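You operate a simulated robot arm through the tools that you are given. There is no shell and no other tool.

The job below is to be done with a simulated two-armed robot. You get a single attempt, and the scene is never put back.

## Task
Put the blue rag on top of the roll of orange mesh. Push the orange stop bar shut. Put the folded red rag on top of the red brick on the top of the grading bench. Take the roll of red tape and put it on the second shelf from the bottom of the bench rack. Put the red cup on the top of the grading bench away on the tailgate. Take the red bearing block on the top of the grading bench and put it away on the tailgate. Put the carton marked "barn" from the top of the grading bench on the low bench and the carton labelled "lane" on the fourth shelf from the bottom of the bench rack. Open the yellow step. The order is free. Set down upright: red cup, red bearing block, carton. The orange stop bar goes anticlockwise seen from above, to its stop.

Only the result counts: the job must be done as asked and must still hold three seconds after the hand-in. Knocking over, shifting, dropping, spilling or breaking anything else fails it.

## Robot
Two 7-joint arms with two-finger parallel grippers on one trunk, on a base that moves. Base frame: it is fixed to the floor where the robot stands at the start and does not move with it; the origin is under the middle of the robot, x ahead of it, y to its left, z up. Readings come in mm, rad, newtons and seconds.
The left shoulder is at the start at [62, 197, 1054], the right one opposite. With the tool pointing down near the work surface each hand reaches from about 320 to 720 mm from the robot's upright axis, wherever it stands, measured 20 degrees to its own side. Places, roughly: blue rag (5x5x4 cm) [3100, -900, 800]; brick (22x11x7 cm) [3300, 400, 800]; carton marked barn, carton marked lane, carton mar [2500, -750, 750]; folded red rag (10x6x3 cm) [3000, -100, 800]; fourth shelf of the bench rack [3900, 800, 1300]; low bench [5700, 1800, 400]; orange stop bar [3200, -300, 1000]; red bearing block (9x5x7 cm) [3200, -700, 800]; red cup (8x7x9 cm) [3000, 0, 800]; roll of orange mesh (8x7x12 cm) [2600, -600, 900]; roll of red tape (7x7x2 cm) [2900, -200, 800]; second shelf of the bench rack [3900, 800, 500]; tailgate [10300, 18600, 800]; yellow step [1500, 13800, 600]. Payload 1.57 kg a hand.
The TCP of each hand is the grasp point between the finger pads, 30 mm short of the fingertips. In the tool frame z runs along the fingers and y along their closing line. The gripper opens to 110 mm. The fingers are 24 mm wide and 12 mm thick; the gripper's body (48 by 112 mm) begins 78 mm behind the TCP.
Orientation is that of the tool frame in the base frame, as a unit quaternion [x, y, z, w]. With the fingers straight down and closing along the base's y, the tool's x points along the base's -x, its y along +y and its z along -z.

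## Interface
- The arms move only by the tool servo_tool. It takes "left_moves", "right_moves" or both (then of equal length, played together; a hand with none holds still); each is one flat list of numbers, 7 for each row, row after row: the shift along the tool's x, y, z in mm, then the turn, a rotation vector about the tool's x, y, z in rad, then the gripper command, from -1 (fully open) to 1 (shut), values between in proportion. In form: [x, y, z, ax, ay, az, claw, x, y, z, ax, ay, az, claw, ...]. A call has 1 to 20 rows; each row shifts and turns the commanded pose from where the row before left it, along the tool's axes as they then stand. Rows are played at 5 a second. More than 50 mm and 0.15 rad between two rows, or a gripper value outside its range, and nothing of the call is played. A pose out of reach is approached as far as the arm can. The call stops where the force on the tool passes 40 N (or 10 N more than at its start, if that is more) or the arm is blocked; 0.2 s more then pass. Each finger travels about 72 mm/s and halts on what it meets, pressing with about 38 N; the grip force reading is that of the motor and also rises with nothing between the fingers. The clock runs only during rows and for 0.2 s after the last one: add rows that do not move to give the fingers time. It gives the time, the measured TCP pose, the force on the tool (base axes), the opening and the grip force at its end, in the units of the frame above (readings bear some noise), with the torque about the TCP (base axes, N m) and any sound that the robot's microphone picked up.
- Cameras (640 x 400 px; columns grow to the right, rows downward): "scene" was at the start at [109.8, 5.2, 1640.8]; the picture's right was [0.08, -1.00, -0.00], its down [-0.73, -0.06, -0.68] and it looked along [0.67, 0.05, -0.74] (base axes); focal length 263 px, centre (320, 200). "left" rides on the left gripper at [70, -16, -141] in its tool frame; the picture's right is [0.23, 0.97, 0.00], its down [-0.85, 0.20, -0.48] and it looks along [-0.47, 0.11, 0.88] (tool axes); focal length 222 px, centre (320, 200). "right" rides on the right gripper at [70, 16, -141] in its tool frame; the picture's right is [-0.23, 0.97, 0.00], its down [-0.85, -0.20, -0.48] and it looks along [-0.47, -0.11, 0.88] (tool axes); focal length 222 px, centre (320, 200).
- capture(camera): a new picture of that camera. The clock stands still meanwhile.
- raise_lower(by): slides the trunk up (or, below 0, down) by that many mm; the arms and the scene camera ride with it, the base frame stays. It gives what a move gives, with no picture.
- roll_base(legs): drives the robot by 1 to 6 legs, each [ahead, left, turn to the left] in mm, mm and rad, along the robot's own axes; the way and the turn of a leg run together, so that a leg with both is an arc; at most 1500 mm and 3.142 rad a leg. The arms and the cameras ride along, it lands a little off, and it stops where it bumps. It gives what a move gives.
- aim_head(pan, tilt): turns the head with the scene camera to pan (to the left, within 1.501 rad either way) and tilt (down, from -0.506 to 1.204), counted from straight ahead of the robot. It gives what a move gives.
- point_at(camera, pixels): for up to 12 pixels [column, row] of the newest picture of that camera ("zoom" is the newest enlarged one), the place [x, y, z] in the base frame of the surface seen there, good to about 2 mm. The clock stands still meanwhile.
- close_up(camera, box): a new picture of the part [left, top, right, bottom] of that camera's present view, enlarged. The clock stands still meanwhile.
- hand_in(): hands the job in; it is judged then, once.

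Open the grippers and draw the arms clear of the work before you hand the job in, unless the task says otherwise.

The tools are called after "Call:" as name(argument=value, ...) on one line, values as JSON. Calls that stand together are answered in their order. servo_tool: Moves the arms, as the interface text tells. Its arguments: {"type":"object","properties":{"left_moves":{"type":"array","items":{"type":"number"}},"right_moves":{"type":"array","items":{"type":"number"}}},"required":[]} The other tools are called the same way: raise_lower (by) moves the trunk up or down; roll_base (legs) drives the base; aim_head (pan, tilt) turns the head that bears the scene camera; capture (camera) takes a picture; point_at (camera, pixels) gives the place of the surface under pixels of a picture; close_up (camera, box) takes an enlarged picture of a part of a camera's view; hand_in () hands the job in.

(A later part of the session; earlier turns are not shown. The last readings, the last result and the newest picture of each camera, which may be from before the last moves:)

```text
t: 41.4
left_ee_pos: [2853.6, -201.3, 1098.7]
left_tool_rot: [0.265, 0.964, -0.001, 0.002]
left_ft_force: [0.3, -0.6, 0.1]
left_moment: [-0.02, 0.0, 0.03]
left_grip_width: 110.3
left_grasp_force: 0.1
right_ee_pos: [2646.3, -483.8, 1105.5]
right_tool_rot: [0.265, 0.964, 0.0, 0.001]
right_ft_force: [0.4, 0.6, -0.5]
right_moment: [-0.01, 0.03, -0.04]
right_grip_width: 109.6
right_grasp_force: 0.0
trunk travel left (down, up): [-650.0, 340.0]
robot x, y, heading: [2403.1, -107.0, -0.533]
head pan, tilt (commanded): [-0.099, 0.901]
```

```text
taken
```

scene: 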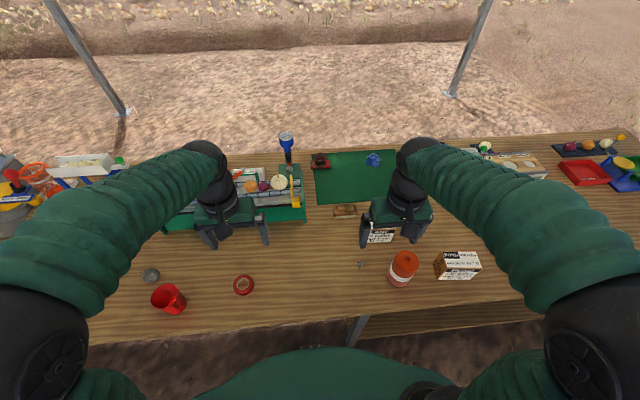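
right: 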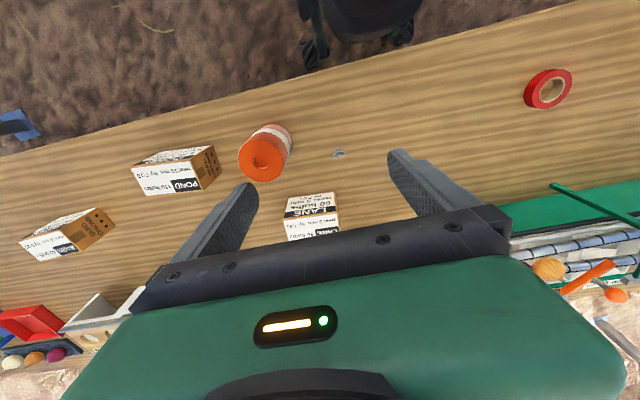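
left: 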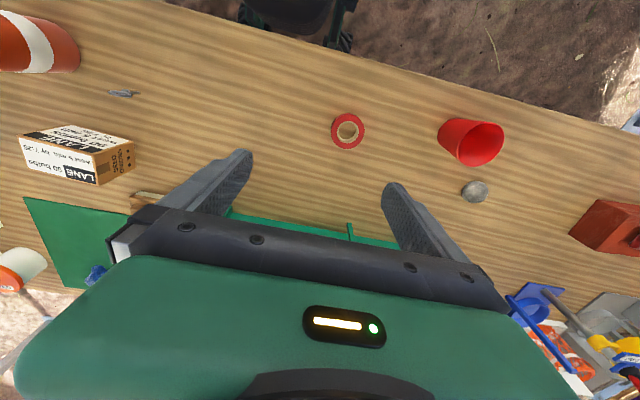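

I query LANE carton corners (left picture), tape ring, and arm extents in the scene picture.

Call:
point_at(camera="left", pixels=[[22, 135], [77, 126], [133, 142], [97, 155], [97, 183], [25, 162], [335, 133], [361, 133], [347, 116], [349, 148], [155, 200]])

Call:
point_at(camera="scene", pixels=[[30, 230], [5, 290], [150, 175], [60, 340], [620, 220], [500, 170], [200, 160], [244, 285], [405, 260]])

Call:
point_at(camera="right", pixels=[[287, 196], [333, 193], [338, 225], [288, 235], [310, 205], [548, 75], [338, 152]])

```text
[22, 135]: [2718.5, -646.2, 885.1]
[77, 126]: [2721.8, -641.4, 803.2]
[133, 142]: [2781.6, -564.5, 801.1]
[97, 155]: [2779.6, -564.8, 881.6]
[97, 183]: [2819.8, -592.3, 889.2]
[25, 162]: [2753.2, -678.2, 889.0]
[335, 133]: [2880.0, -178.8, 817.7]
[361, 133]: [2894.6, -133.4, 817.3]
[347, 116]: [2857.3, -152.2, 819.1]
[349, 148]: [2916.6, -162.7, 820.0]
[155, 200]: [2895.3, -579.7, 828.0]
```

```text
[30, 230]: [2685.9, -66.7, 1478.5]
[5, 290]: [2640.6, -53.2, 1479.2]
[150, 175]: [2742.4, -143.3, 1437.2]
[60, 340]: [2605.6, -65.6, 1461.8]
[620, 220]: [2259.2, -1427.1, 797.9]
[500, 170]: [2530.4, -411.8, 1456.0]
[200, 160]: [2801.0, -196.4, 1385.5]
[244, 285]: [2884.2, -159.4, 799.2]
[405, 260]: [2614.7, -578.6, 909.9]
```

```text
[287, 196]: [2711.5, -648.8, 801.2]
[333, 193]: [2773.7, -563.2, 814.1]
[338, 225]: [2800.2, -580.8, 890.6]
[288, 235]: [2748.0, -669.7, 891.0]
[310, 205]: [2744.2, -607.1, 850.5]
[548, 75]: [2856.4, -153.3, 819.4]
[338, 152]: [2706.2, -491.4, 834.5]
```

LANE carton: centre (2768,-620), ~107×50 mm, long axis at 52.5°, top ~890. I bring the right hand over it, yawed −83° and tilted 45° so that it points left-and-down along the carton's length (needed later for shelf insertion).

Call:
servo_tool(right_moves=[-43.5, -13.8, 0, 0, 0, 0, -1, -43.5, -13.8, 0, 0, 0, 0, -1, -43.5, -13.8, 0, 0, 0, 0, -1, -43.5, -13.8, 0, 0, 0, 0, -1, 0, 0, 0, 0, 0, -0.1449, -1, 0, 0, 0, 0, 0, -0.1449, -1, 0, 0, 0, 0, 0, -0.1449, -1, 0, 0, 0, 0, 0, -0.1449, -1, 0, 0, 0, 0, 0, -0.1449, -1, 0, 0, 0, 0, 0, -0.1449, -1, 0, 0, 0, 0, 0, -0.1449, -1, 0, 0, 0, 0, 0, -0.1449, -1, 0, 0, 0, 0, 0, -0.1449, -1, 0, 0, 0, 0, 0, -0.1449, -1, 0, 0, 0, 0, -0.1309, 0, -1, 0, 0, 0, 0, -0.1309, 0, -1, 0, 0, 0, 0, -0.1309, 0, -1, 0, 0, 0, 0, -0.1309, 0, -1, 0, 0, 0, 0, -0.1309, 0, -1, 0, 0, 0, 0, -0.1309, 0, -1])

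Call:
capture(camera="right")

Call:
capture(camera="scene")

```text
t: 45.6
left_ee_pos: [2852.3, -203.2, 1098.3]
left_tool_rot: [0.265, 0.964, 0.001, 0.002]
left_ft_force: [-0.4, -0.1, -0.4]
left_moment: [0.02, -0.02, -0.01]
left_grip_width: 109.9
left_grasp_force: 0.1
right_ee_pos: [2766.7, -621.3, 1103.8]
right_tool_rot: [-0.406, 0.829, 0.168, 0.345]
right_ft_force: [-0.3, -1.0, -0.1]
right_moment: [0.02, 0.0, -0.02]
right_grip_width: 110.2
right_grasp_force: 0.0
trunk travel left (down, up): [-650.0, 340.0]
robot x, y, heading: [2402.6, -109.1, -0.537]
head pan, tilt (commanded): [-0.099, 0.901]
```

```text
taken
```

right: 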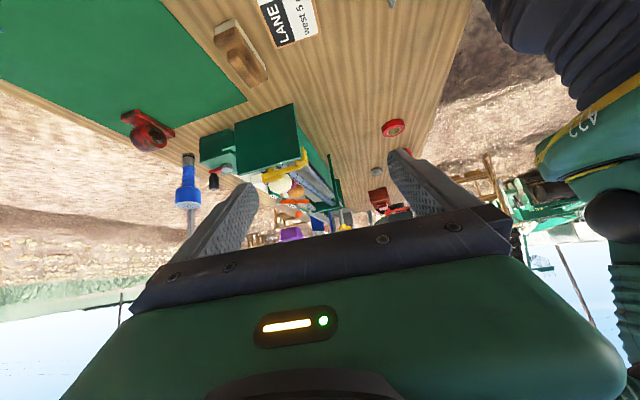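

```text
taken
```

scene: 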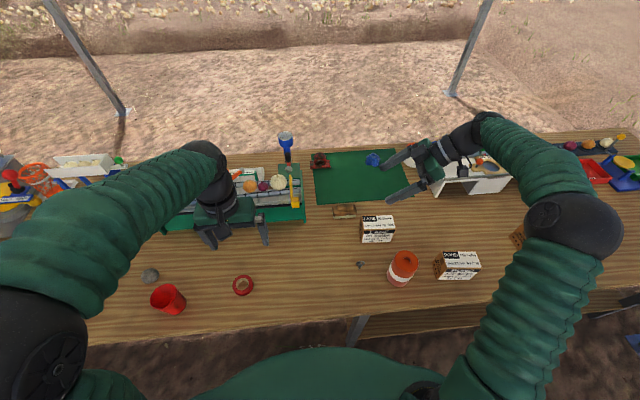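

The hand is right over the carton (pointing angle 52°). I check the brush's nearest end and the carton outline in the scene zoom before descending.

Call:
close_up(camera="scene", box=[320, 185, 432, 255])

Call:
point_at(camera="zoom", pixels=[[205, 135], [210, 160], [75, 140], [232, 185], [238, 240], [432, 240], [410, 175], [255, 180], [330, 210], [435, 325], [245, 330]])

```text
5.71 times, centred on (376, 220) of scene
```

zoom: 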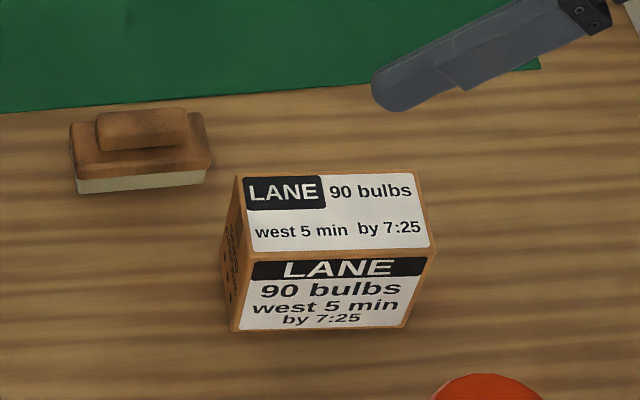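

```text
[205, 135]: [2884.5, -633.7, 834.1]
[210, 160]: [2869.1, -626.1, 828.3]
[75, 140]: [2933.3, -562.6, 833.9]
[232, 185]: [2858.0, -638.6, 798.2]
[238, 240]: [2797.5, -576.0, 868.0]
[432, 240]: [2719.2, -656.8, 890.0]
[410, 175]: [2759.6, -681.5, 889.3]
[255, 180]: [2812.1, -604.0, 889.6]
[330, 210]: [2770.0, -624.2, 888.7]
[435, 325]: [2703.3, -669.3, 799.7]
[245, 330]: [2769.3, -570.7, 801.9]
```

Brush end is 83 mm to the far side — clear with an 82 mm opening. I descend vertically 248 mm beside the carton.

Call:
servo_tool(right_moves=[0, 0, 0, 0, 0, 0, -0.5, 29.1, 0, 29.0, 0, 0, 0, -0.5, 29.1, 0, 29.0, 0, 0, 0, -0.5, 29.1, 0, 29.0, 0, 0, 0, -0.5, 29.1, 0, 29.0, 0, 0, 0, -0.5, 29.1, 0, 29.0, 0, 0, 0, -0.5])

Call:
capture(camera="right")

Call:
capture(camera="scene")

```text
t: 47.0
left_ee_pos: [2852.8, -203.0, 1098.4]
left_tool_rot: [0.265, 0.964, 0.001, 0.001]
left_ft_force: [-0.3, 1.1, 0.8]
left_moment: [-0.03, -0.05, 0.01]
left_grip_width: 110.1
left_grasp_force: 0.0
right_ee_pos: [2765.4, -623.6, 897.6]
right_tool_rot: [-0.406, 0.83, 0.167, 0.344]
right_ft_force: [0.6, -0.9, 0.5]
right_moment: [0.03, 0.03, 0.02]
right_grip_width: 82.4
right_grasp_force: 0.0
trunk travel left (down, up): [-650.0, 340.0]
robot x, y, heading: [2400.3, -109.7, -0.535]
head pan, tilt (commanded): [-0.099, 0.901]
```

```text
taken
```

right: 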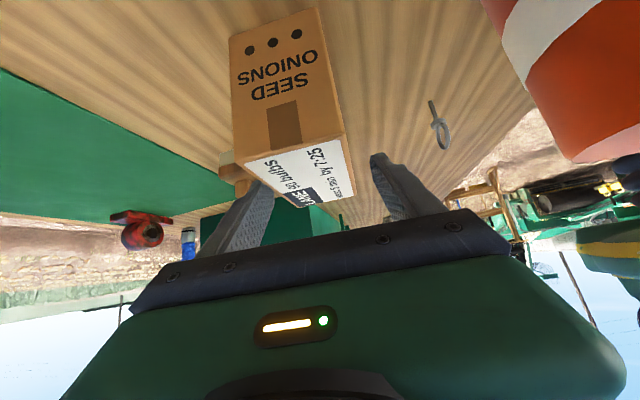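

```text
taken
```

scene: 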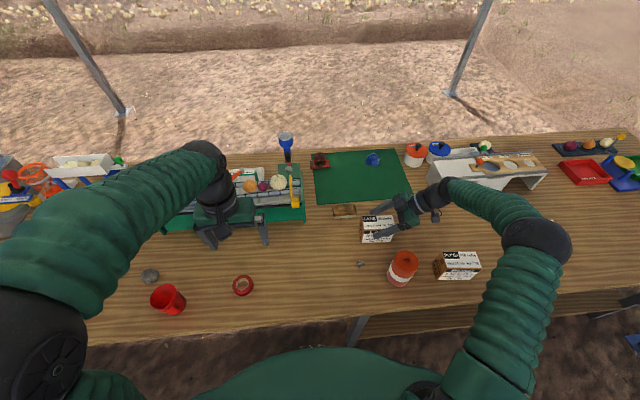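

Fingers straddle the carton. I descend the last 41 mm and close.

Call:
servo_tool(right_moves=[14.5, 0, 14.5, 0, 0, 0, -0.5, 14.5, 0, 14.5, 0, 0, 0, -0.5, 0, 0, 0, 0, 0, 0, 1, 0, 0, 0, 0, 0, 0, 1, 0, 0, 0, 0, 0, 0, 1, 0, 0, 0, 0, 0, 0, 1])

Call:
capture(camera="right")

```text
t: 48.4
left_ee_pos: [2853.7, -202.6, 1098.2]
left_tool_rot: [0.266, 0.964, -0.001, 0.002]
left_ft_force: [-0.3, 0.4, 0.3]
left_moment: [0.01, 0.0, 0.01]
left_grip_width: 109.7
left_grasp_force: 0.1
right_ee_pos: [2767.0, -621.0, 857.3]
right_tool_rot: [-0.406, 0.83, 0.168, 0.344]
right_ft_force: [0.3, -0.1, -0.3]
right_moment: [-0.03, 0.01, -0.02]
right_grip_width: 59.9
right_grasp_force: 37.6
trunk travel left (down, up): [-650.0, 340.0]
robot x, y, heading: [2403.3, -106.2, -0.538]
head pan, tilt (commanded): [-0.099, 0.901]
```

```text
taken
```

right: 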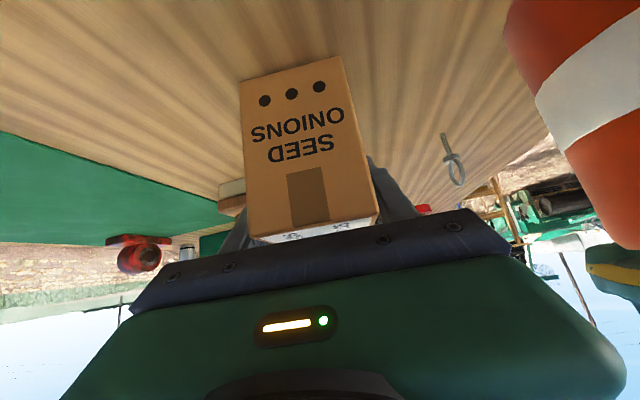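

Carton is gripped (60 mm). I lift it straight up 230 mm.

Call:
servo_tool(right_moves=[-15, 0, -15, 0, 0, 0, 1, -29, 0, -29, 0, 0, 0, 1, -29, 0, -29, 0, 0, 0, 1, -29, 0, -29, 0, 0, 0, 1, -29, 0, -29, 0, 0, 0, 1, -29, 0, -29, 0, 0, 0, 1])

Call:
capture(camera="right")

```text
t: 49.8
left_ee_pos: [2853.5, -201.0, 1098.5]
left_tool_rot: [0.266, 0.964, 0.0, 0.0]
left_ft_force: [0.4, -0.3, -0.3]
left_moment: [-0.03, 0.01, 0.0]
left_grip_width: 110.1
left_grasp_force: 0.1
right_ee_pos: [2766.8, -619.9, 1082.2]
right_tool_rot: [-0.407, 0.83, 0.168, 0.343]
right_ft_force: [-0.5, -0.4, -4.5]
right_moment: [-0.03, -0.02, 0.01]
right_grip_width: 60.0
right_grasp_force: 38.3
trunk travel left (down, up): [-650.0, 340.0]
robot x, y, heading: [2403.8, -108.3, -0.537]
head pan, tilt (commanded): [-0.099, 0.901]
```

```text
taken
```

right: 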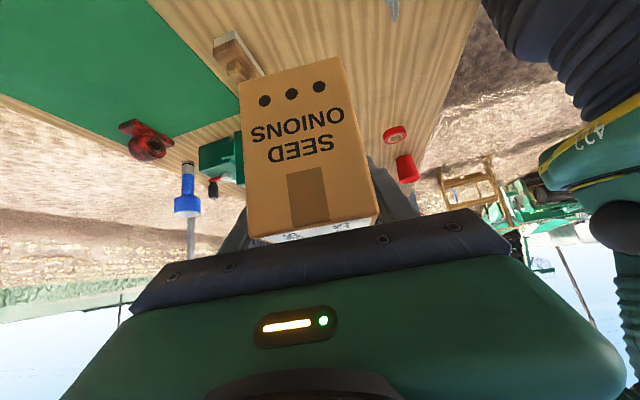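

Carton held (≈4.5 N). I back the base off 150 mm so the tape is at a comfortable distance for the tilted left hand.

Call:
roll_base(legs=[[-150, 0, 0]])

```text
t: 51.1
left_ee_pos: [2728.2, -127.0, 1096.9]
left_tool_rot: [0.266, 0.964, 0.0, 0.0]
left_ft_force: [0.4, 0.5, 0.2]
left_moment: [-0.01, 0.04, 0.01]
left_grip_width: 109.9
left_grasp_force: 0.1
right_ee_pos: [2640.1, -546.4, 1079.6]
right_tool_rot: [-0.406, 0.829, 0.17, 0.344]
right_ft_force: [0.5, 0.1, -4.5]
right_moment: [-0.01, -0.03, -0.01]
right_grip_width: 59.7
right_grasp_force: 38.2
trunk travel left (down, up): [-650.0, 340.0]
robot x, y, heading: [2275.5, -34.7, -0.539]
head pan, tilt (commanded): [-0.099, 0.901]
```

Now I yaw the right hand about the vertical so the carton points forward, and bring the left hand over the tape with a 45° forward tilt.

Call:
servo_tool(left_moves=[-34.4, 13.7, 25, 0, 0, 0, -1, -34.4, 13.7, 25, 0, 0, 0, -1, -34.4, 13.7, 25, 0, 0, 0, -1, -34.4, 13.7, 25, 0, 0, 0, -1, 0, 0, 0, 0, -0.1309, 0, -1, 0, 0, 0, 0, -0.1309, 0, -1, 0, 0, 0, 0, -0.1309, 0, -1, 0, 0, 0, 0, -0.1309, 0, -1, 0, 0, 0, 0, -0.1309, 0, -1, 0, 0, 0, 0, -0.1309, 0, -1], right_moves=[0, 0, 0, 0.1025, 0, 0.1019, 1, 0, 0, 0, 0.1025, 0, 0.1019, 1, 0, 0, 0, 0.1025, 0, 0.1019, 1, 0, 0, 0, 0.1025, 0, 0.1019, 1, 0, 0, 0, 0.1025, 0, 0.1019, 1, 0, 0, 0, 0.1025, 0, 0.1019, 1, 0, 0, 0, 0.1025, 0, 0.1019, 1, 0, 0, 0, 0.1025, 0, 0.1019, 1, 0, 0, 0, 0.1025, 0, 0.1019, 1, 0, 0, 0, 0.1025, 0, 0.1019, 1])

Call:
capture(camera="left")

Call:
capture(camera="scene")

```text
t: 53.4
left_ee_pos: [2872.5, -146.1, 998.1]
left_tool_rot: [0.245, 0.89, -0.102, 0.371]
left_ft_force: [0.2, -1.1, -0.3]
left_moment: [-0.02, 0.04, -0.05]
left_grip_width: 109.7
left_grasp_force: 0.0
right_ee_pos: [2640.5, -541.4, 1083.3]
right_tool_rot: [0.243, 0.89, -0.104, 0.371]
right_ft_force: [0.1, 0.2, -4.3]
right_moment: [0.0, 0.03, -0.03]
right_grip_width: 60.0
right_grasp_force: 38.5
trunk travel left (down, up): [-650.0, 340.0]
robot x, y, heading: [2273.0, -26.8, -0.534]
head pan, tilt (commanded): [-0.099, 0.901]
```

```text
taken
```

left: 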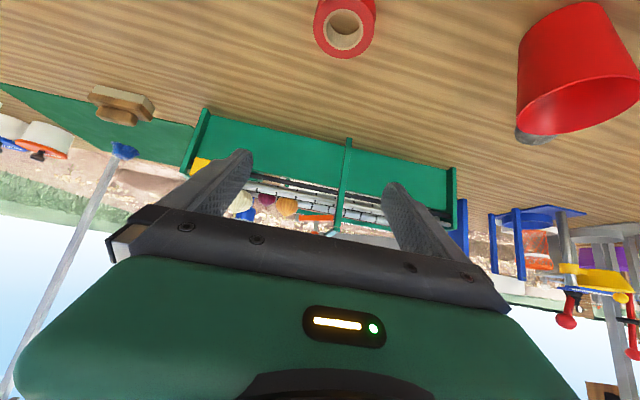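

```text
taken
```

scene: 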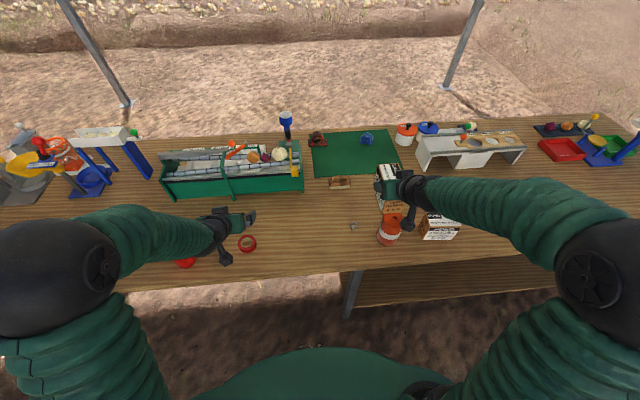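

The tape shows at (313–377, 0–58) in the left picture. I query its rim points for the centre.

Call:
point_at(camera="left", pixels=[[318, 12], [372, 12], [345, 45], [328, 35], [362, 35], [345, 30], [345, 8]])

Call:
close_up(camera="scene", box=[200, 210, 280, 260])

Call:
point_at(camera="zoom", pixels=[[310, 265], [450, 265], [380, 215], [380, 300], [380, 330], [380, 255]])

```text
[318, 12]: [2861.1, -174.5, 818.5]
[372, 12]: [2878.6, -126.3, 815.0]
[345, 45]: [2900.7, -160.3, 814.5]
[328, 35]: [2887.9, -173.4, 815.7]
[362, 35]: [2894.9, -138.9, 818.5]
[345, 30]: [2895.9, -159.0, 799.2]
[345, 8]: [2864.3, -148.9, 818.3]
```

```text
8.00 times, centred on (240, 235) of scene
```

zoom: 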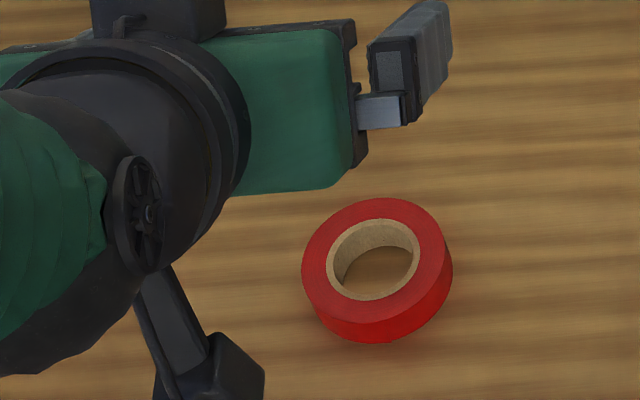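

```text
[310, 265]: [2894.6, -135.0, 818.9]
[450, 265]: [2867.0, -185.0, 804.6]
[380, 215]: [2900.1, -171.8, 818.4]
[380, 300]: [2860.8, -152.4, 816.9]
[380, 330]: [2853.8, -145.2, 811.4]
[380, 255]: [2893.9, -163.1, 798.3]
```

Tape centre ≈(2882,-160). I descend with the tilted hand to z≈834 so the finger corners flank the ring, then look.

Call:
servo_tool(left_moves=[28.8, -1.8, 29.3, 0, 0, 0, -1, 28.8, -1.8, 29.3, 0, 0, 0, -1, 28.8, -1.8, 29.3, 0, 0, 0, -1, 28.8, -1.8, 29.3, 0, 0, 0, -0.7, 0, 0, 0, 0, 0, 0, -0.5])

Call:
capture(camera="left")

```text
t: 54.5
left_ee_pos: [2868.5, -155.2, 835.9]
left_tool_rot: [0.245, 0.89, -0.102, 0.371]
left_ft_force: [0.0, 0.6, -1.0]
left_moment: [-0.01, -0.04, -0.03]
left_grip_width: 82.4
left_grasp_force: 0.0
right_ee_pos: [2638.6, -541.9, 1084.6]
right_tool_rot: [0.242, 0.89, -0.102, 0.372]
right_ft_force: [-0.4, -0.2, -3.5]
right_moment: [-0.01, 0.01, 0.02]
right_grip_width: 59.7
right_grasp_force: 37.9
trunk travel left (down, up): [-650.0, 340.0]
robot x, y, heading: [2272.1, -34.0, -0.534]
head pan, tilt (commanded): [-0.099, 0.901]
```

```text
taken
```

left: 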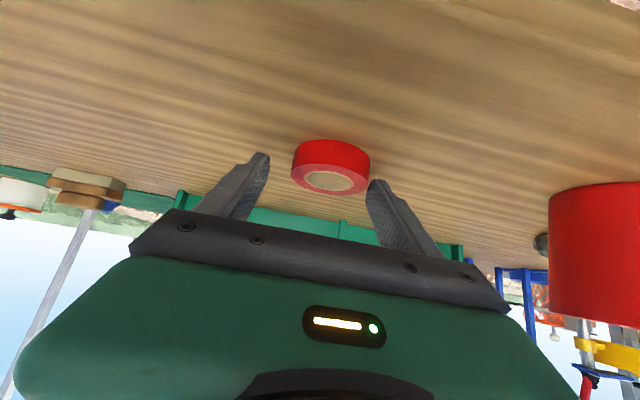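

Tape appears slightly right of the finger midpoint (x≈331 vs 320). I check its rim points once more.

Call:
point_at(camera="left", pixels=[[296, 168], [365, 168], [331, 145], [331, 167], [331, 192], [268, 156], [374, 186]])

```text
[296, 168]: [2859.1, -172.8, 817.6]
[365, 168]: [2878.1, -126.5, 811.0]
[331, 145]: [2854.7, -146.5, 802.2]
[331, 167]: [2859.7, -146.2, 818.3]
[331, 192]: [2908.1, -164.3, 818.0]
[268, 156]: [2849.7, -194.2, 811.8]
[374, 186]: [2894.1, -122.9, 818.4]
```

Offset: tape is ~6 mm to the hand's left, forward offset is right. I correct, lower 3 mm, and close.

Call:
servo_tool(left_moves=[2, 6, 2, 0, 0, 0, -0.5, 0, 0, 0, 0, 0, 0, 1, 0, 0, 0, 0, 0, 0, 1, 0, 0, 0, 0, 0, 0, 1, 0, 0, 0, 0, 0, 0, 1])

Call:
capture(camera="left")

```text
t: 55.8
left_ee_pos: [2871.7, -150.0, 833.3]
left_tool_rot: [0.246, 0.89, -0.103, 0.37]
left_ft_force: [-0.2, 0.6, -0.7]
left_moment: [0.04, 0.04, -0.02]
left_grip_width: 59.6
left_grasp_force: 38.6
right_ee_pos: [2639.0, -541.9, 1082.6]
right_tool_rot: [0.243, 0.89, -0.103, 0.371]
right_ft_force: [1.2, 0.7, -4.5]
right_moment: [0.0, 0.01, 0.03]
right_grip_width: 59.8
right_grasp_force: 38.0
trunk travel left (down, up): [-650.0, 340.0]
robot x, y, heading: [2277.0, -32.0, -0.541]
head pan, tilt (commanded): [-0.099, 0.901]
```

```text
taken
```

left: 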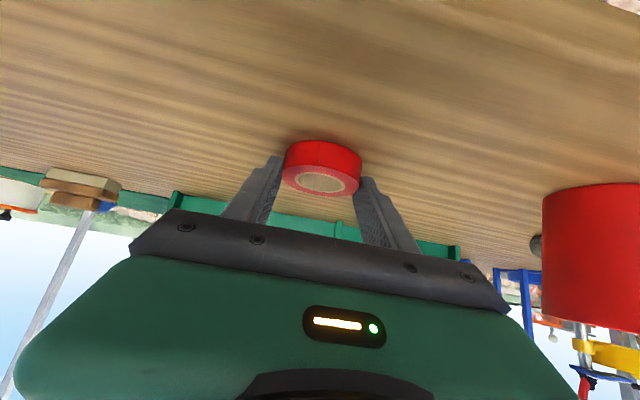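

Gripped at 60 mm. I lift gently 60 mm and check that the tape stays.

Call:
servo_tool(left_moves=[-7, 0, -7, 0, 0, 0, 1, -14, 0, -14, 0, 0, 0, 1, -21, 0, -21, 0, 0, 0, 1])

Call:
capture(camera="left")

```text
t: 56.5
left_ee_pos: [2872.6, -150.9, 891.8]
left_tool_rot: [0.246, 0.89, -0.102, 0.37]
left_ft_force: [0.0, -0.2, -1.1]
left_moment: [-0.01, 0.02, 0.01]
left_grip_width: 59.5
left_grasp_force: 38.0
right_ee_pos: [2638.4, -542.8, 1084.1]
right_tool_rot: [0.242, 0.89, -0.103, 0.371]
right_ft_force: [-0.2, -0.2, -3.8]
right_moment: [0.01, 0.01, 0.01]
right_grip_width: 60.2
right_grasp_force: 37.8
trunk travel left (down, up): [-650.0, 340.0]
robot x, y, heading: [2273.6, -32.3, -0.536]
head pan, tilt (commanded): [-0.099, 0.901]
```

```text
taken
```

left: 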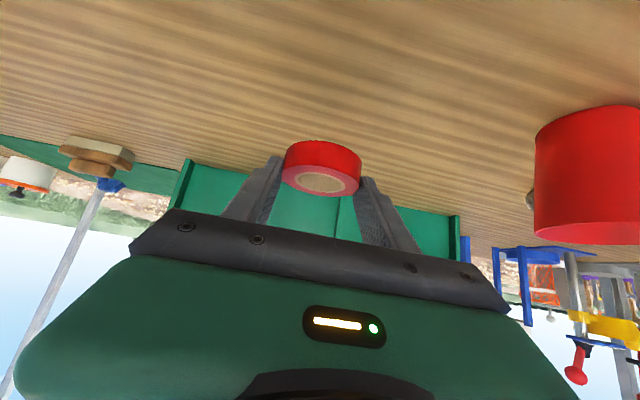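

Tape is held flat. I raise it to travel height, then back away from the bench, turn to face along −u, and reverse past the canopy pole to the left side of the rack.

Call:
servo_tool(left_moves=[-28, 0, -28, 0, 0, 0, 1, -28, 0, -28, 0, 0, 0, 1, -28, 0, -28, 0, 0, 0, 1, -28, 0, -28, 0, 0, 0, 1])

Call:
roll_base(legs=[[-473, 0, 0], [0, 0, -1.57], [-1200, 0, 0], [-1170, 0, 0]])

Call:
aim_head(pan=0.6, tilt=0.5)

Call:
capture(camera="scene")

```text
t: 57.5
left_ee_pos: [2871.2, -148.8, 1052.5]
left_tool_rot: [0.245, 0.89, -0.102, 0.371]
left_ft_force: [-0.8, 0.9, 0.7]
left_moment: [-0.02, -0.04, 0.02]
left_grip_width: 59.6
left_grasp_force: 38.2
right_ee_pos: [2637.7, -542.5, 1083.9]
right_tool_rot: [0.243, 0.89, -0.103, 0.372]
right_ft_force: [0.1, 0.1, -3.7]
right_moment: [0.0, -0.02, -0.02]
right_grip_width: 60.0
right_grasp_force: 38.4
trunk travel left (down, up): [-650.0, 340.0]
robot x, y, heading: [2279.7, -34.1, -0.531]
head pan, tilt (commanded): [-0.099, 0.901]
```

```text
t: 75.6
left_ee_pos: [2977.7, 1697.7, 1050.2]
left_tool_rot: [0.794, 0.47, -0.331, 0.196]
left_ft_force: [-0.3, 0.3, 0.7]
left_moment: [-0.02, -0.02, -0.01]
left_grip_width: 59.3
left_grasp_force: 38.2
right_ee_pos: [2574.9, 1918.1, 1082.7]
right_tool_rot: [0.793, 0.473, -0.331, 0.196]
right_ft_force: [-0.1, -0.1, -4.3]
right_moment: [-0.01, -0.02, 0.02]
right_grip_width: 59.8
right_grasp_force: 38.1
trunk travel left (down, up): [-650.0, 340.0]
robot x, y, heading: [3074.7, 2304.3, -2.072]
head pan, tilt (commanded): [-0.099, 0.901]
```

```text
t: 76.7
left_ee_pos: [2977.7, 1699.5, 1050.4]
left_tool_rot: [0.794, 0.47, -0.331, 0.196]
left_ft_force: [0.1, 0.1, -0.7]
left_moment: [0.01, 0.02, -0.01]
left_grip_width: 59.1
left_grasp_force: 38.5
right_ee_pos: [2575.2, 1919.3, 1084.6]
right_tool_rot: [0.792, 0.473, -0.332, 0.196]
right_ft_force: [-0.2, 0.1, -4.4]
right_moment: [-0.01, -0.01, -0.01]
right_grip_width: 59.9
right_grasp_force: 38.1
trunk travel left (down, up): [-650.0, 340.0]
robot x, y, heading: [3072.8, 2300.7, -2.072]
head pan, tilt (commanded): [0.6, 0.499]
```

```text
taken
```

scene: 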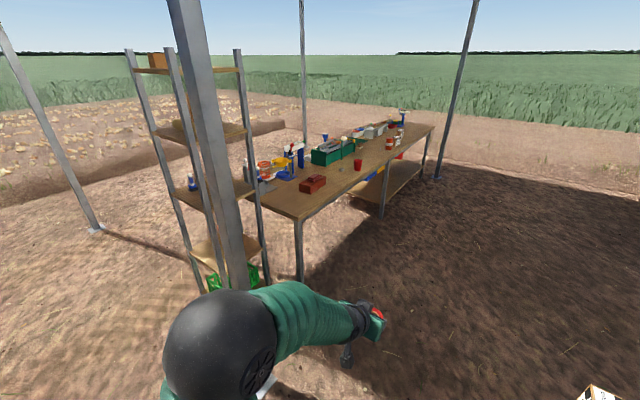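

I'm at u≈3546, v≈1469. To keep the hands clear of the pole I turn to face +v, drive past it, then turn right toward the rack.

Call:
roll_base(legs=[[0, 0, 1.536], [1480, 0, 0]])

Call:
aim_head(pan=-0.9, tilt=0.4)

Call:
capture(camera="scene")

```text
t: 87.7
left_ee_pos: [4953.6, 1479.4, 1051.5]
left_tool_rot: [0.232, 0.893, -0.097, 0.373]
left_ft_force: [-0.2, 0.1, -0.1]
left_moment: [-0.03, 0.01, -0.02]
left_grip_width: 58.9
left_grasp_force: 38.0
right_ee_pos: [4730.3, 1079.3, 1083.9]
right_tool_rot: [0.229, 0.894, -0.098, 0.373]
right_ft_force: [-0.3, -0.4, -4.5]
right_moment: [-0.02, 0.01, 0.0]
right_grip_width: 60.0
right_grasp_force: 38.1
trunk travel left (down, up): [-650.0, 340.0]
robot x, y, heading: [4354.9, 1581.1, -0.506]
head pan, tilt (commanded): [0.6, 0.499]
```

```text
t: 89.3
left_ee_pos: [4952.4, 1481.5, 1051.9]
left_tool_rot: [0.232, 0.893, -0.097, 0.373]
left_ft_force: [-0.1, -0.5, 0.1]
left_moment: [-0.04, 0.04, 0.02]
left_grip_width: 58.6
left_grasp_force: 37.8
right_ee_pos: [4730.3, 1079.5, 1083.9]
right_tool_rot: [0.229, 0.894, -0.097, 0.374]
right_ft_force: [-0.4, 1.0, -3.9]
right_moment: [0.0, 0.02, 0.03]
right_grip_width: 60.2
right_grasp_force: 37.8
trunk travel left (down, up): [-650.0, 340.0]
robot x, y, heading: [4354.4, 1578.8, -0.505]
head pan, tilt (commanded): [-0.901, 0.4]
```

```text
taken
```

scene: 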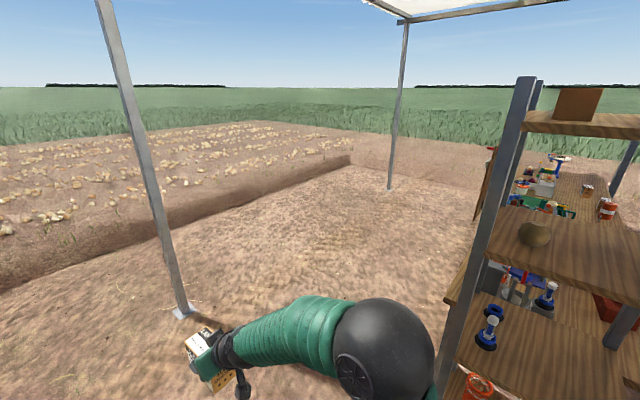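

The left grip width has crept from 59.6 to 58.6; I check the tape with the left wrist camera.

Call:
capture(camera="left")

```text
taken
```

left: 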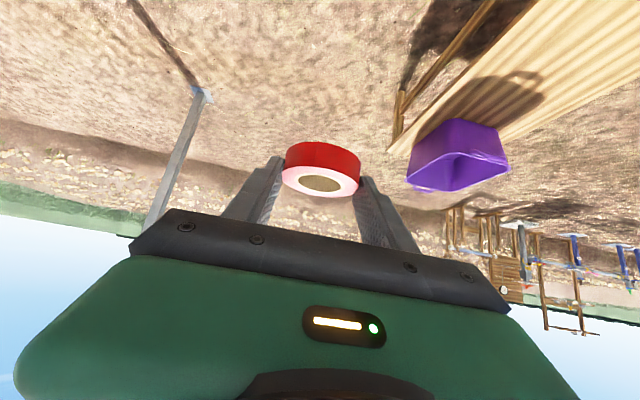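

The tape still sits in the tips. I'll place it first: turn to face the rack (−u), shift right, and lower the trunk.

Call:
roll_base(legs=[[0, 0, -1.601], [0, -238, 0]])

Call:
raise_lower(by=-490)

Call:
aim_head(pan=0.15, tilt=0.55)

Call:
capture(camera="scene")

Call:
capture(camera="left")

```text
t: 95.0
left_ee_pos: [4045.8, 1098.8, 1050.3]
left_tool_rot: [0.798, 0.464, -0.335, 0.189]
left_ft_force: [1.7, -1.1, -0.3]
left_moment: [0.04, 0.1, -0.1]
left_grip_width: 58.8
left_grasp_force: 37.5
right_ee_pos: [3648.0, 1329.1, 1085.9]
right_tool_rot: [0.796, 0.466, -0.337, 0.189]
right_ft_force: [1.2, -1.6, -4.3]
right_moment: [0.09, 0.04, -0.04]
right_grip_width: 60.2
right_grasp_force: 37.9
trunk travel left (down, up): [-650.0, 340.0]
robot x, y, heading: [4143.4, 1701.9, -2.093]
head pan, tilt (commanded): [-0.901, 0.4]
```

```text
refused: -490 is not a number from -400 to 400
```

```text
t: 96.3
left_ee_pos: [4034.7, 1106.1, 1052.4]
left_tool_rot: [0.8, 0.461, -0.333, 0.194]
left_ft_force: [0.2, -1.0, -0.3]
left_moment: [0.0, 0.0, -0.03]
left_grip_width: 58.8
left_grasp_force: 38.2
right_ee_pos: [3639.2, 1335.0, 1085.6]
right_tool_rot: [0.798, 0.463, -0.335, 0.193]
right_ft_force: [-0.3, 0.4, -4.4]
right_moment: [-0.01, -0.05, 0.0]
right_grip_width: 60.1
right_grasp_force: 38.6
trunk travel left (down, up): [-650.0, 340.0]
robot x, y, heading: [4145.3, 1700.4, -2.095]
head pan, tilt (commanded): [0.15, 0.55]
```

```text
taken
```

scene: 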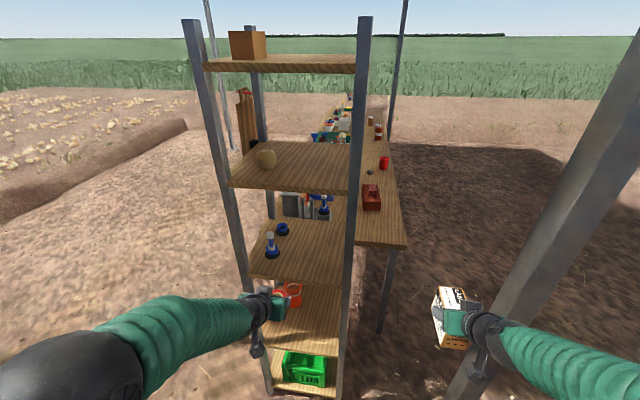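

```text
taken
```

left: 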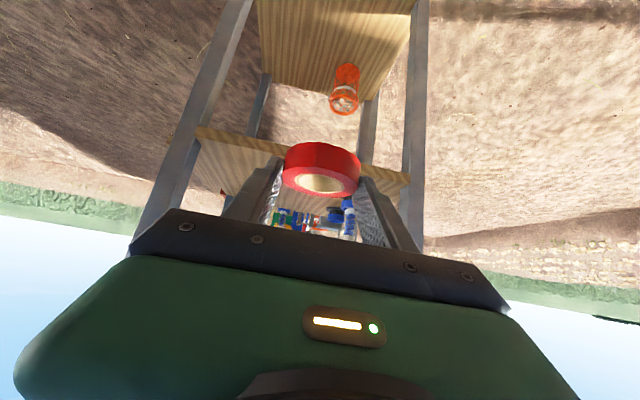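

Good view of the rack's left side. I lower the trunk in two steps so the left hand comes to shelf-2 height, and query shelf-2 points.

Call:
point_at(camera="scene", pixels=[[320, 340], [300, 340], [335, 300], [292, 293], [345, 260], [240, 200], [262, 180], [352, 180], [340, 345], [310, 310]])

Call:
raise_lower(by=-300)

Call:
raise_lower(by=-185)

Call:
capture(camera="scene")

Call:
capture(camera="left")

```text
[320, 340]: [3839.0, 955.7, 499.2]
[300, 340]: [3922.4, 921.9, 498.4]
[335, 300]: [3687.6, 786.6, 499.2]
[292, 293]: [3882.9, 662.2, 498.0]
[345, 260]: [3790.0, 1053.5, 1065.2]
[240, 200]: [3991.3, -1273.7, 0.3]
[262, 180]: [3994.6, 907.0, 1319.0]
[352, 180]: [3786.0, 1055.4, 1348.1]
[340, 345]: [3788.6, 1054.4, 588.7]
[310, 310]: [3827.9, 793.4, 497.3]
```

```text
t: 99.3
left_ee_pos: [4038.9, 1104.9, 753.2]
left_tool_rot: [0.799, 0.462, -0.333, 0.193]
left_ft_force: [0.4, 0.7, 0.1]
left_moment: [0.01, -0.01, 0.01]
left_grip_width: 58.8
left_grasp_force: 38.2
right_ee_pos: [3642.2, 1333.8, 786.6]
right_tool_rot: [0.798, 0.463, -0.336, 0.192]
right_ft_force: [0.3, -0.9, -4.6]
right_moment: [-0.01, 0.0, 0.03]
right_grip_width: 59.9
right_grasp_force: 38.4
trunk travel left (down, up): [-350.0, 640.0]
robot x, y, heading: [4143.3, 1698.2, -2.096]
head pan, tilt (commanded): [0.15, 0.55]
```

```text
t: 101.3
left_ee_pos: [4038.7, 1104.9, 567.6]
left_tool_rot: [0.799, 0.461, -0.335, 0.193]
left_ft_force: [-0.9, 0.2, -1.4]
left_moment: [0.0, 0.04, 0.03]
left_grip_width: 58.8
left_grasp_force: 38.0
right_ee_pos: [3642.3, 1333.5, 600.2]
right_tool_rot: [0.797, 0.463, -0.336, 0.192]
right_ft_force: [0.6, 0.2, -4.1]
right_moment: [0.0, -0.03, 0.0]
right_grip_width: 60.1
right_grasp_force: 38.1
trunk travel left (down, up): [-165.0, 825.0]
robot x, y, heading: [4139.7, 1698.5, -2.098]
head pan, tilt (commanded): [0.15, 0.55]
```

```text
taken
```

scene: 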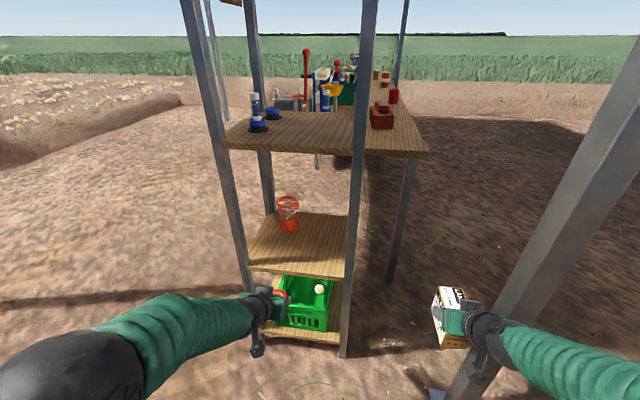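

```text
taken
```

left: 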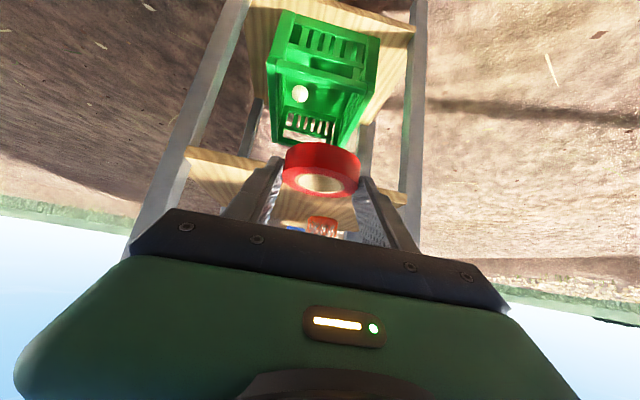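

I check clearance: rack left posts and the canopy pole near the right arm.

Call:
point_at(camera="scene", pixels=[[222, 180], [236, 240], [358, 220], [347, 300], [555, 230], [520, 290], [600, 200], [290, 225], [300, 265], [340, 270], [260, 255], [490, 330]])

```text
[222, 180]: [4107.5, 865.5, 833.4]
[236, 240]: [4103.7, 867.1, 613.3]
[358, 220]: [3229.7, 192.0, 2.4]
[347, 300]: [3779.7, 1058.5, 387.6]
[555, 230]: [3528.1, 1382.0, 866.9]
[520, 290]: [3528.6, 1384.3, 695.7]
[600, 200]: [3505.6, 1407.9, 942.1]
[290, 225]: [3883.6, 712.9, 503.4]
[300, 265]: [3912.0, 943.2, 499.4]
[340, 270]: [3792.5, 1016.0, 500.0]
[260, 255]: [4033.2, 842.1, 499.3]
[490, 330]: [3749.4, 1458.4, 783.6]
```

Pole inner edge is at v≈2335, posts leave a 320 mm opening centred on the left hand. I draw the right hand 80 mm inward for pole clearance, then drive ahead 200 mm.

Call:
servo_tool(right_moves=[0, 40, 0, 0, 0, 0, 1, 0, 40, 0, 0, 0, 0, 1])

Call:
roll_base(legs=[[200, 0, 0]])

Call:
capture(camera="left")

Call:
capture(camera="scene")

```text
t: 101.9
left_ee_pos: [4040.1, 1104.4, 566.0]
left_tool_rot: [0.799, 0.462, -0.334, 0.192]
left_ft_force: [-0.5, -1.0, -0.1]
left_moment: [-0.03, 0.03, -0.04]
left_grip_width: 58.8
left_grasp_force: 37.7
right_ee_pos: [3712.4, 1294.6, 601.4]
right_tool_rot: [0.799, 0.461, -0.336, 0.19]
right_ft_force: [-2.7, 0.7, -3.2]
right_moment: [-0.02, -0.13, 0.12]
right_grip_width: 59.4
right_grasp_force: 37.8
trunk travel left (down, up): [-165.0, 825.0]
robot x, y, heading: [4144.8, 1700.1, -2.103]
head pan, tilt (commanded): [0.15, 0.55]
```

```text
t: 103.5
left_ee_pos: [3938.5, 933.4, 566.5]
left_tool_rot: [0.8, 0.461, -0.334, 0.192]
left_ft_force: [0.1, 1.0, 0.1]
left_moment: [0.0, 0.05, 0.0]
left_grip_width: 58.9
left_grasp_force: 38.1
right_ee_pos: [3613.7, 1124.8, 600.1]
right_tool_rot: [0.798, 0.463, -0.335, 0.192]
right_ft_force: [-0.2, 0.2, -4.2]
right_moment: [0.0, 0.0, 0.0]
right_grip_width: 59.9
right_grasp_force: 37.8
trunk travel left (down, up): [-165.0, 825.0]
robot x, y, heading: [4048.5, 1530.2, -2.099]
head pan, tilt (commanded): [0.15, 0.55]
```

```text
taken
```

left: 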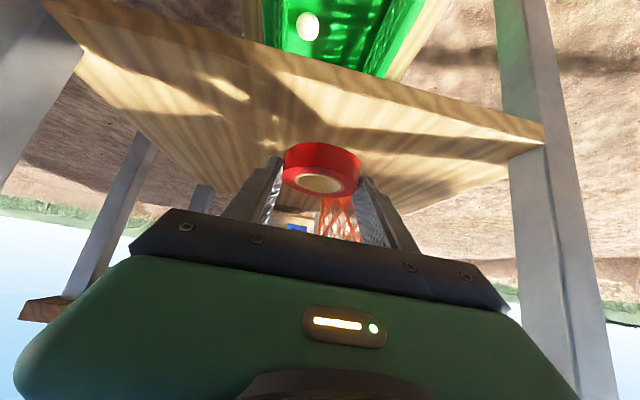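

```text
taken
```

scene: 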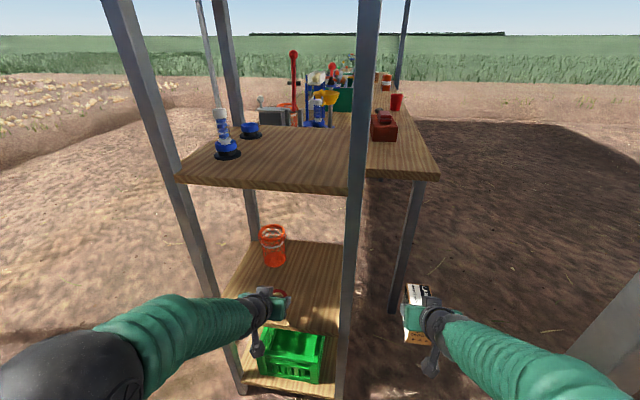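

Left hand is at the shelf edge (u≈2811). I extend it 83 mm in over the shelf and look.

Call:
servo_tool(left_moves=[-19.6, 0, 19.6, 0, 0, 0, 1, -19.6, 0, 19.6, 0, 0, 0, 1, -19.6, 0, 19.6, 0, 0, 0, 1, 7, 0, 7, 0, 0, 0, 1, 7, 0, 7, 0, 0, 0, 1])

Call:
capture(camera="left")

Call:
close_up(camera="scene", box=[200, 220, 360, 320])

```text
t: 104.7
left_ee_pos: [3898.4, 864.0, 548.8]
left_tool_rot: [0.8, 0.46, -0.335, 0.191]
left_ft_force: [-0.1, -0.6, -0.3]
left_moment: [0.0, -0.01, -0.03]
left_grip_width: 58.9
left_grasp_force: 38.1
right_ee_pos: [3614.9, 1126.2, 600.8]
right_tool_rot: [0.798, 0.463, -0.336, 0.192]
right_ft_force: [-0.7, 0.0, -4.7]
right_moment: [0.03, -0.01, -0.03]
right_grip_width: 59.8
right_grasp_force: 37.8
trunk travel left (down, up): [-165.0, 825.0]
robot x, y, heading: [4045.2, 1529.7, -2.098]
head pan, tilt (commanded): [0.15, 0.55]
```

```text
taken
```

left: 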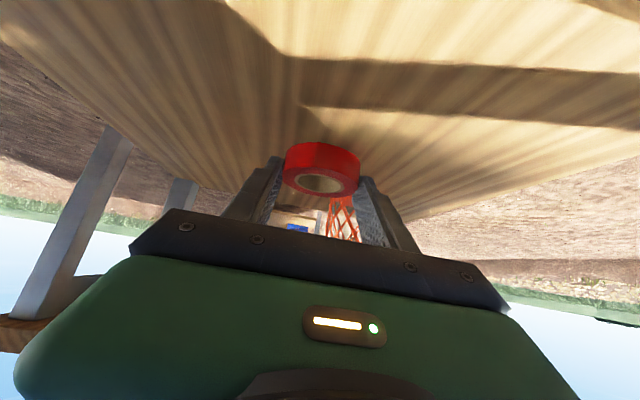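

```text
4.00 times, centred on (280, 270) of scene
```

zoom: 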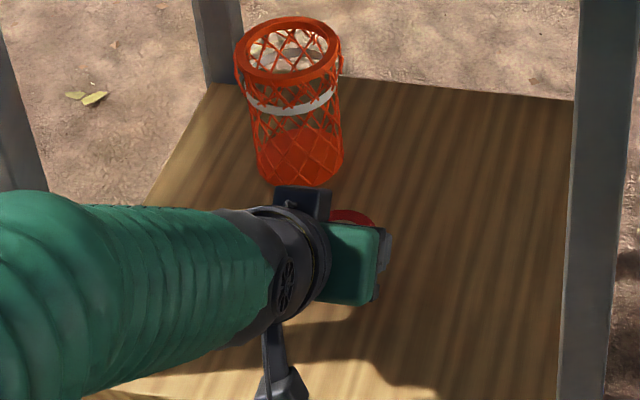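

Tape is over the shelf ~70 mm in from its edge, clear of the basket. I lower 14 mm to touch down.

Call:
servo_tool(left_moves=[5, 0, 5, 0, 0, 0, 1, 4.5, 0, 4.5, 0, 0, 0, 1, 0, 0, 0, 0, 0, 0, 1])

Call:
capture(camera="left")

```text
t: 105.5
left_ee_pos: [3896.3, 862.2, 534.9]
left_tool_rot: [0.8, 0.46, -0.335, 0.192]
left_ft_force: [-0.6, 0.8, -0.4]
left_moment: [0.01, 0.03, 0.03]
left_grip_width: 58.8
left_grasp_force: 37.7
right_ee_pos: [3613.9, 1125.9, 600.1]
right_tool_rot: [0.798, 0.462, -0.336, 0.191]
right_ft_force: [0.1, 0.6, -3.8]
right_moment: [-0.01, -0.02, 0.01]
right_grip_width: 60.0
right_grasp_force: 38.0
trunk travel left (down, up): [-165.0, 825.0]
robot x, y, heading: [4047.2, 1527.5, -2.1]
head pan, tilt (commanded): [0.15, 0.55]
```

```text
taken
```

left: 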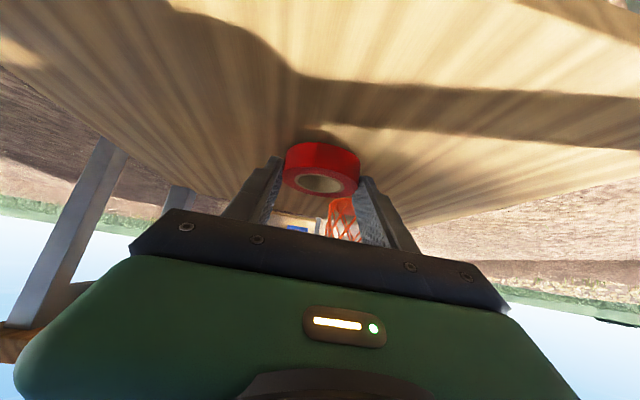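

No contact yet; I lower 2 mm more, open the fingers and withdraw along the tool axis.

Call:
servo_tool(left_moves=[1.4, 0, 1.4, 0, 0, 0, 1, 0, 0, 0, 0, 0, 0, 0.2, 0, 0, 0, 0, 0, 0, -0.5, 0, 0, 0, 0, 0, 0, -0.5, 0, 0, -30, 0, 0, 0, -0.5, 0, 0, -40, 0, 0, 0, -0.5, 0, 0, -40, 0, 0, 0, -0.5])

Call:
capture(camera="left")

```text
t: 107.1
left_ee_pos: [3936.0, 927.1, 612.8]
left_tool_rot: [0.8, 0.46, -0.335, 0.192]
left_ft_force: [0.0, -1.7, -0.1]
left_moment: [-0.02, 0.02, -0.01]
left_grip_width: 82.4
left_grasp_force: 0.0
right_ee_pos: [3613.4, 1126.3, 601.2]
right_tool_rot: [0.798, 0.463, -0.336, 0.191]
right_ft_force: [0.0, 0.2, -5.2]
right_moment: [0.05, 0.0, 0.0]
right_grip_width: 59.9
right_grasp_force: 38.1
trunk travel left (down, up): [-165.0, 825.0]
robot x, y, heading: [4046.6, 1529.1, -2.1]
head pan, tilt (commanded): [0.15, 0.55]
```

```text
taken
```

left: 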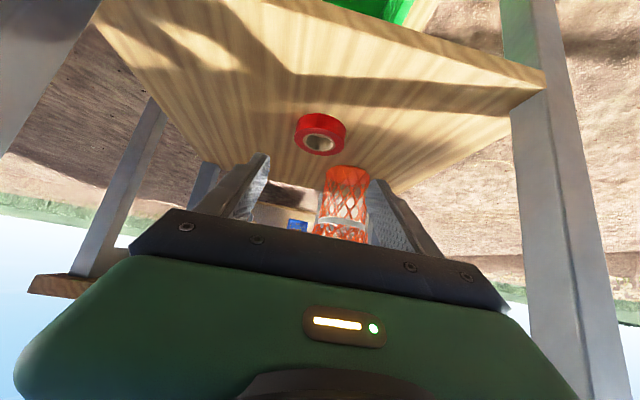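

The tape sits flat on shelf 2. I back off 260 mm and raise the trunk 785 mm for shelf 4.

Call:
roll_base(legs=[[-260, 0, 0]])

Call:
raise_lower(by=400)

Call:
raise_lower(by=385)

Call:
roll_base(legs=[[0, 300, 0]])

Call:
capture(camera="scene")

Call:
capture(camera="right")

```text
t: 109.0
left_ee_pos: [4069.2, 1152.2, 613.3]
left_tool_rot: [0.798, 0.463, -0.334, 0.193]
left_ft_force: [-0.7, -0.4, 0.4]
left_moment: [0.03, 0.02, 0.0]
left_grip_width: 82.4
left_grasp_force: 0.0
right_ee_pos: [3745.1, 1348.2, 600.8]
right_tool_rot: [0.796, 0.465, -0.336, 0.193]
right_ft_force: [0.0, 0.3, -4.2]
right_moment: [0.03, -0.03, -0.03]
right_grip_width: 60.2
right_grasp_force: 37.6
trunk travel left (down, up): [-165.0, 825.0]
robot x, y, heading: [4177.8, 1749.7, -2.097]
head pan, tilt (commanded): [0.15, 0.55]
```

```text
t: 112.8
left_ee_pos: [4067.3, 1150.8, 1012.2]
left_tool_rot: [0.798, 0.463, -0.334, 0.194]
left_ft_force: [0.2, -0.5, -0.6]
left_moment: [0.01, 0.01, 0.01]
left_grip_width: 82.4
left_grasp_force: 0.1
right_ee_pos: [3746.1, 1347.5, 1001.9]
right_tool_rot: [0.796, 0.465, -0.336, 0.193]
right_ft_force: [0.1, 0.1, -4.9]
right_moment: [0.04, -0.01, 0.03]
right_grip_width: 59.8
right_grasp_force: 38.0
trunk travel left (down, up): [-565.0, 425.0]
robot x, y, heading: [4173.1, 1759.0, -2.091]
head pan, tilt (commanded): [0.15, 0.55]
```

```text
t: 116.5
left_ee_pos: [4068.0, 1149.5, 1398.5]
left_tool_rot: [0.798, 0.462, -0.335, 0.194]
left_ft_force: [0.5, -0.2, -0.1]
left_moment: [-0.02, 0.01, 0.01]
left_grip_width: 82.6
left_grasp_force: 0.1
right_ee_pos: [3745.3, 1348.3, 1387.7]
right_tool_rot: [0.796, 0.465, -0.336, 0.193]
right_ft_force: [-0.8, -0.2, -2.7]
right_moment: [-0.01, 0.0, -0.02]
right_grip_width: 60.2
right_grasp_force: 38.2
trunk travel left (down, up): [-950.0, 40.0]
robot x, y, heading: [4174.2, 1756.1, -2.097]
head pan, tilt (commanded): [0.15, 0.55]
```

```text
t: 118.6
left_ee_pos: [4320.1, 1005.5, 1399.8]
left_tool_rot: [0.8, 0.459, -0.334, 0.196]
left_ft_force: [-1.5, 0.5, 1.1]
left_moment: [-0.02, -0.08, 0.05]
left_grip_width: 82.6
left_grasp_force: 0.0
right_ee_pos: [3994.9, 1203.5, 1387.0]
right_tool_rot: [0.799, 0.461, -0.335, 0.195]
right_ft_force: [-0.3, 1.0, -5.0]
right_moment: [0.01, 0.0, 0.01]
right_grip_width: 60.0
right_grasp_force: 37.7
trunk travel left (down, up): [-950.0, 40.0]
robot x, y, heading: [4436.8, 1603.2, -2.1]
head pan, tilt (commanded): [0.15, 0.55]
```

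```text
taken
```

scene: 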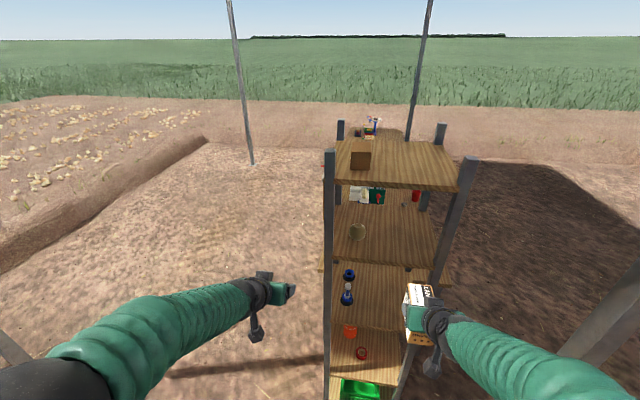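

```text
taken
```

right: 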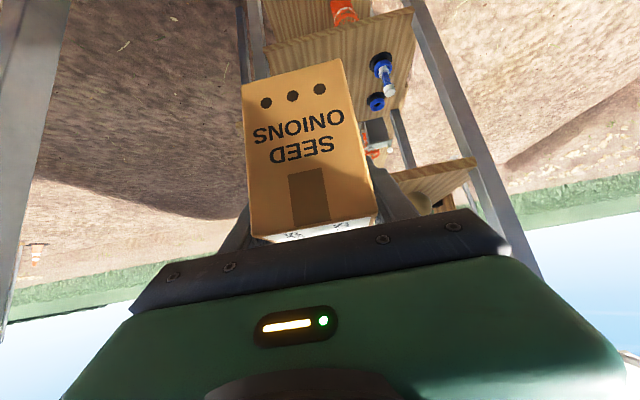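

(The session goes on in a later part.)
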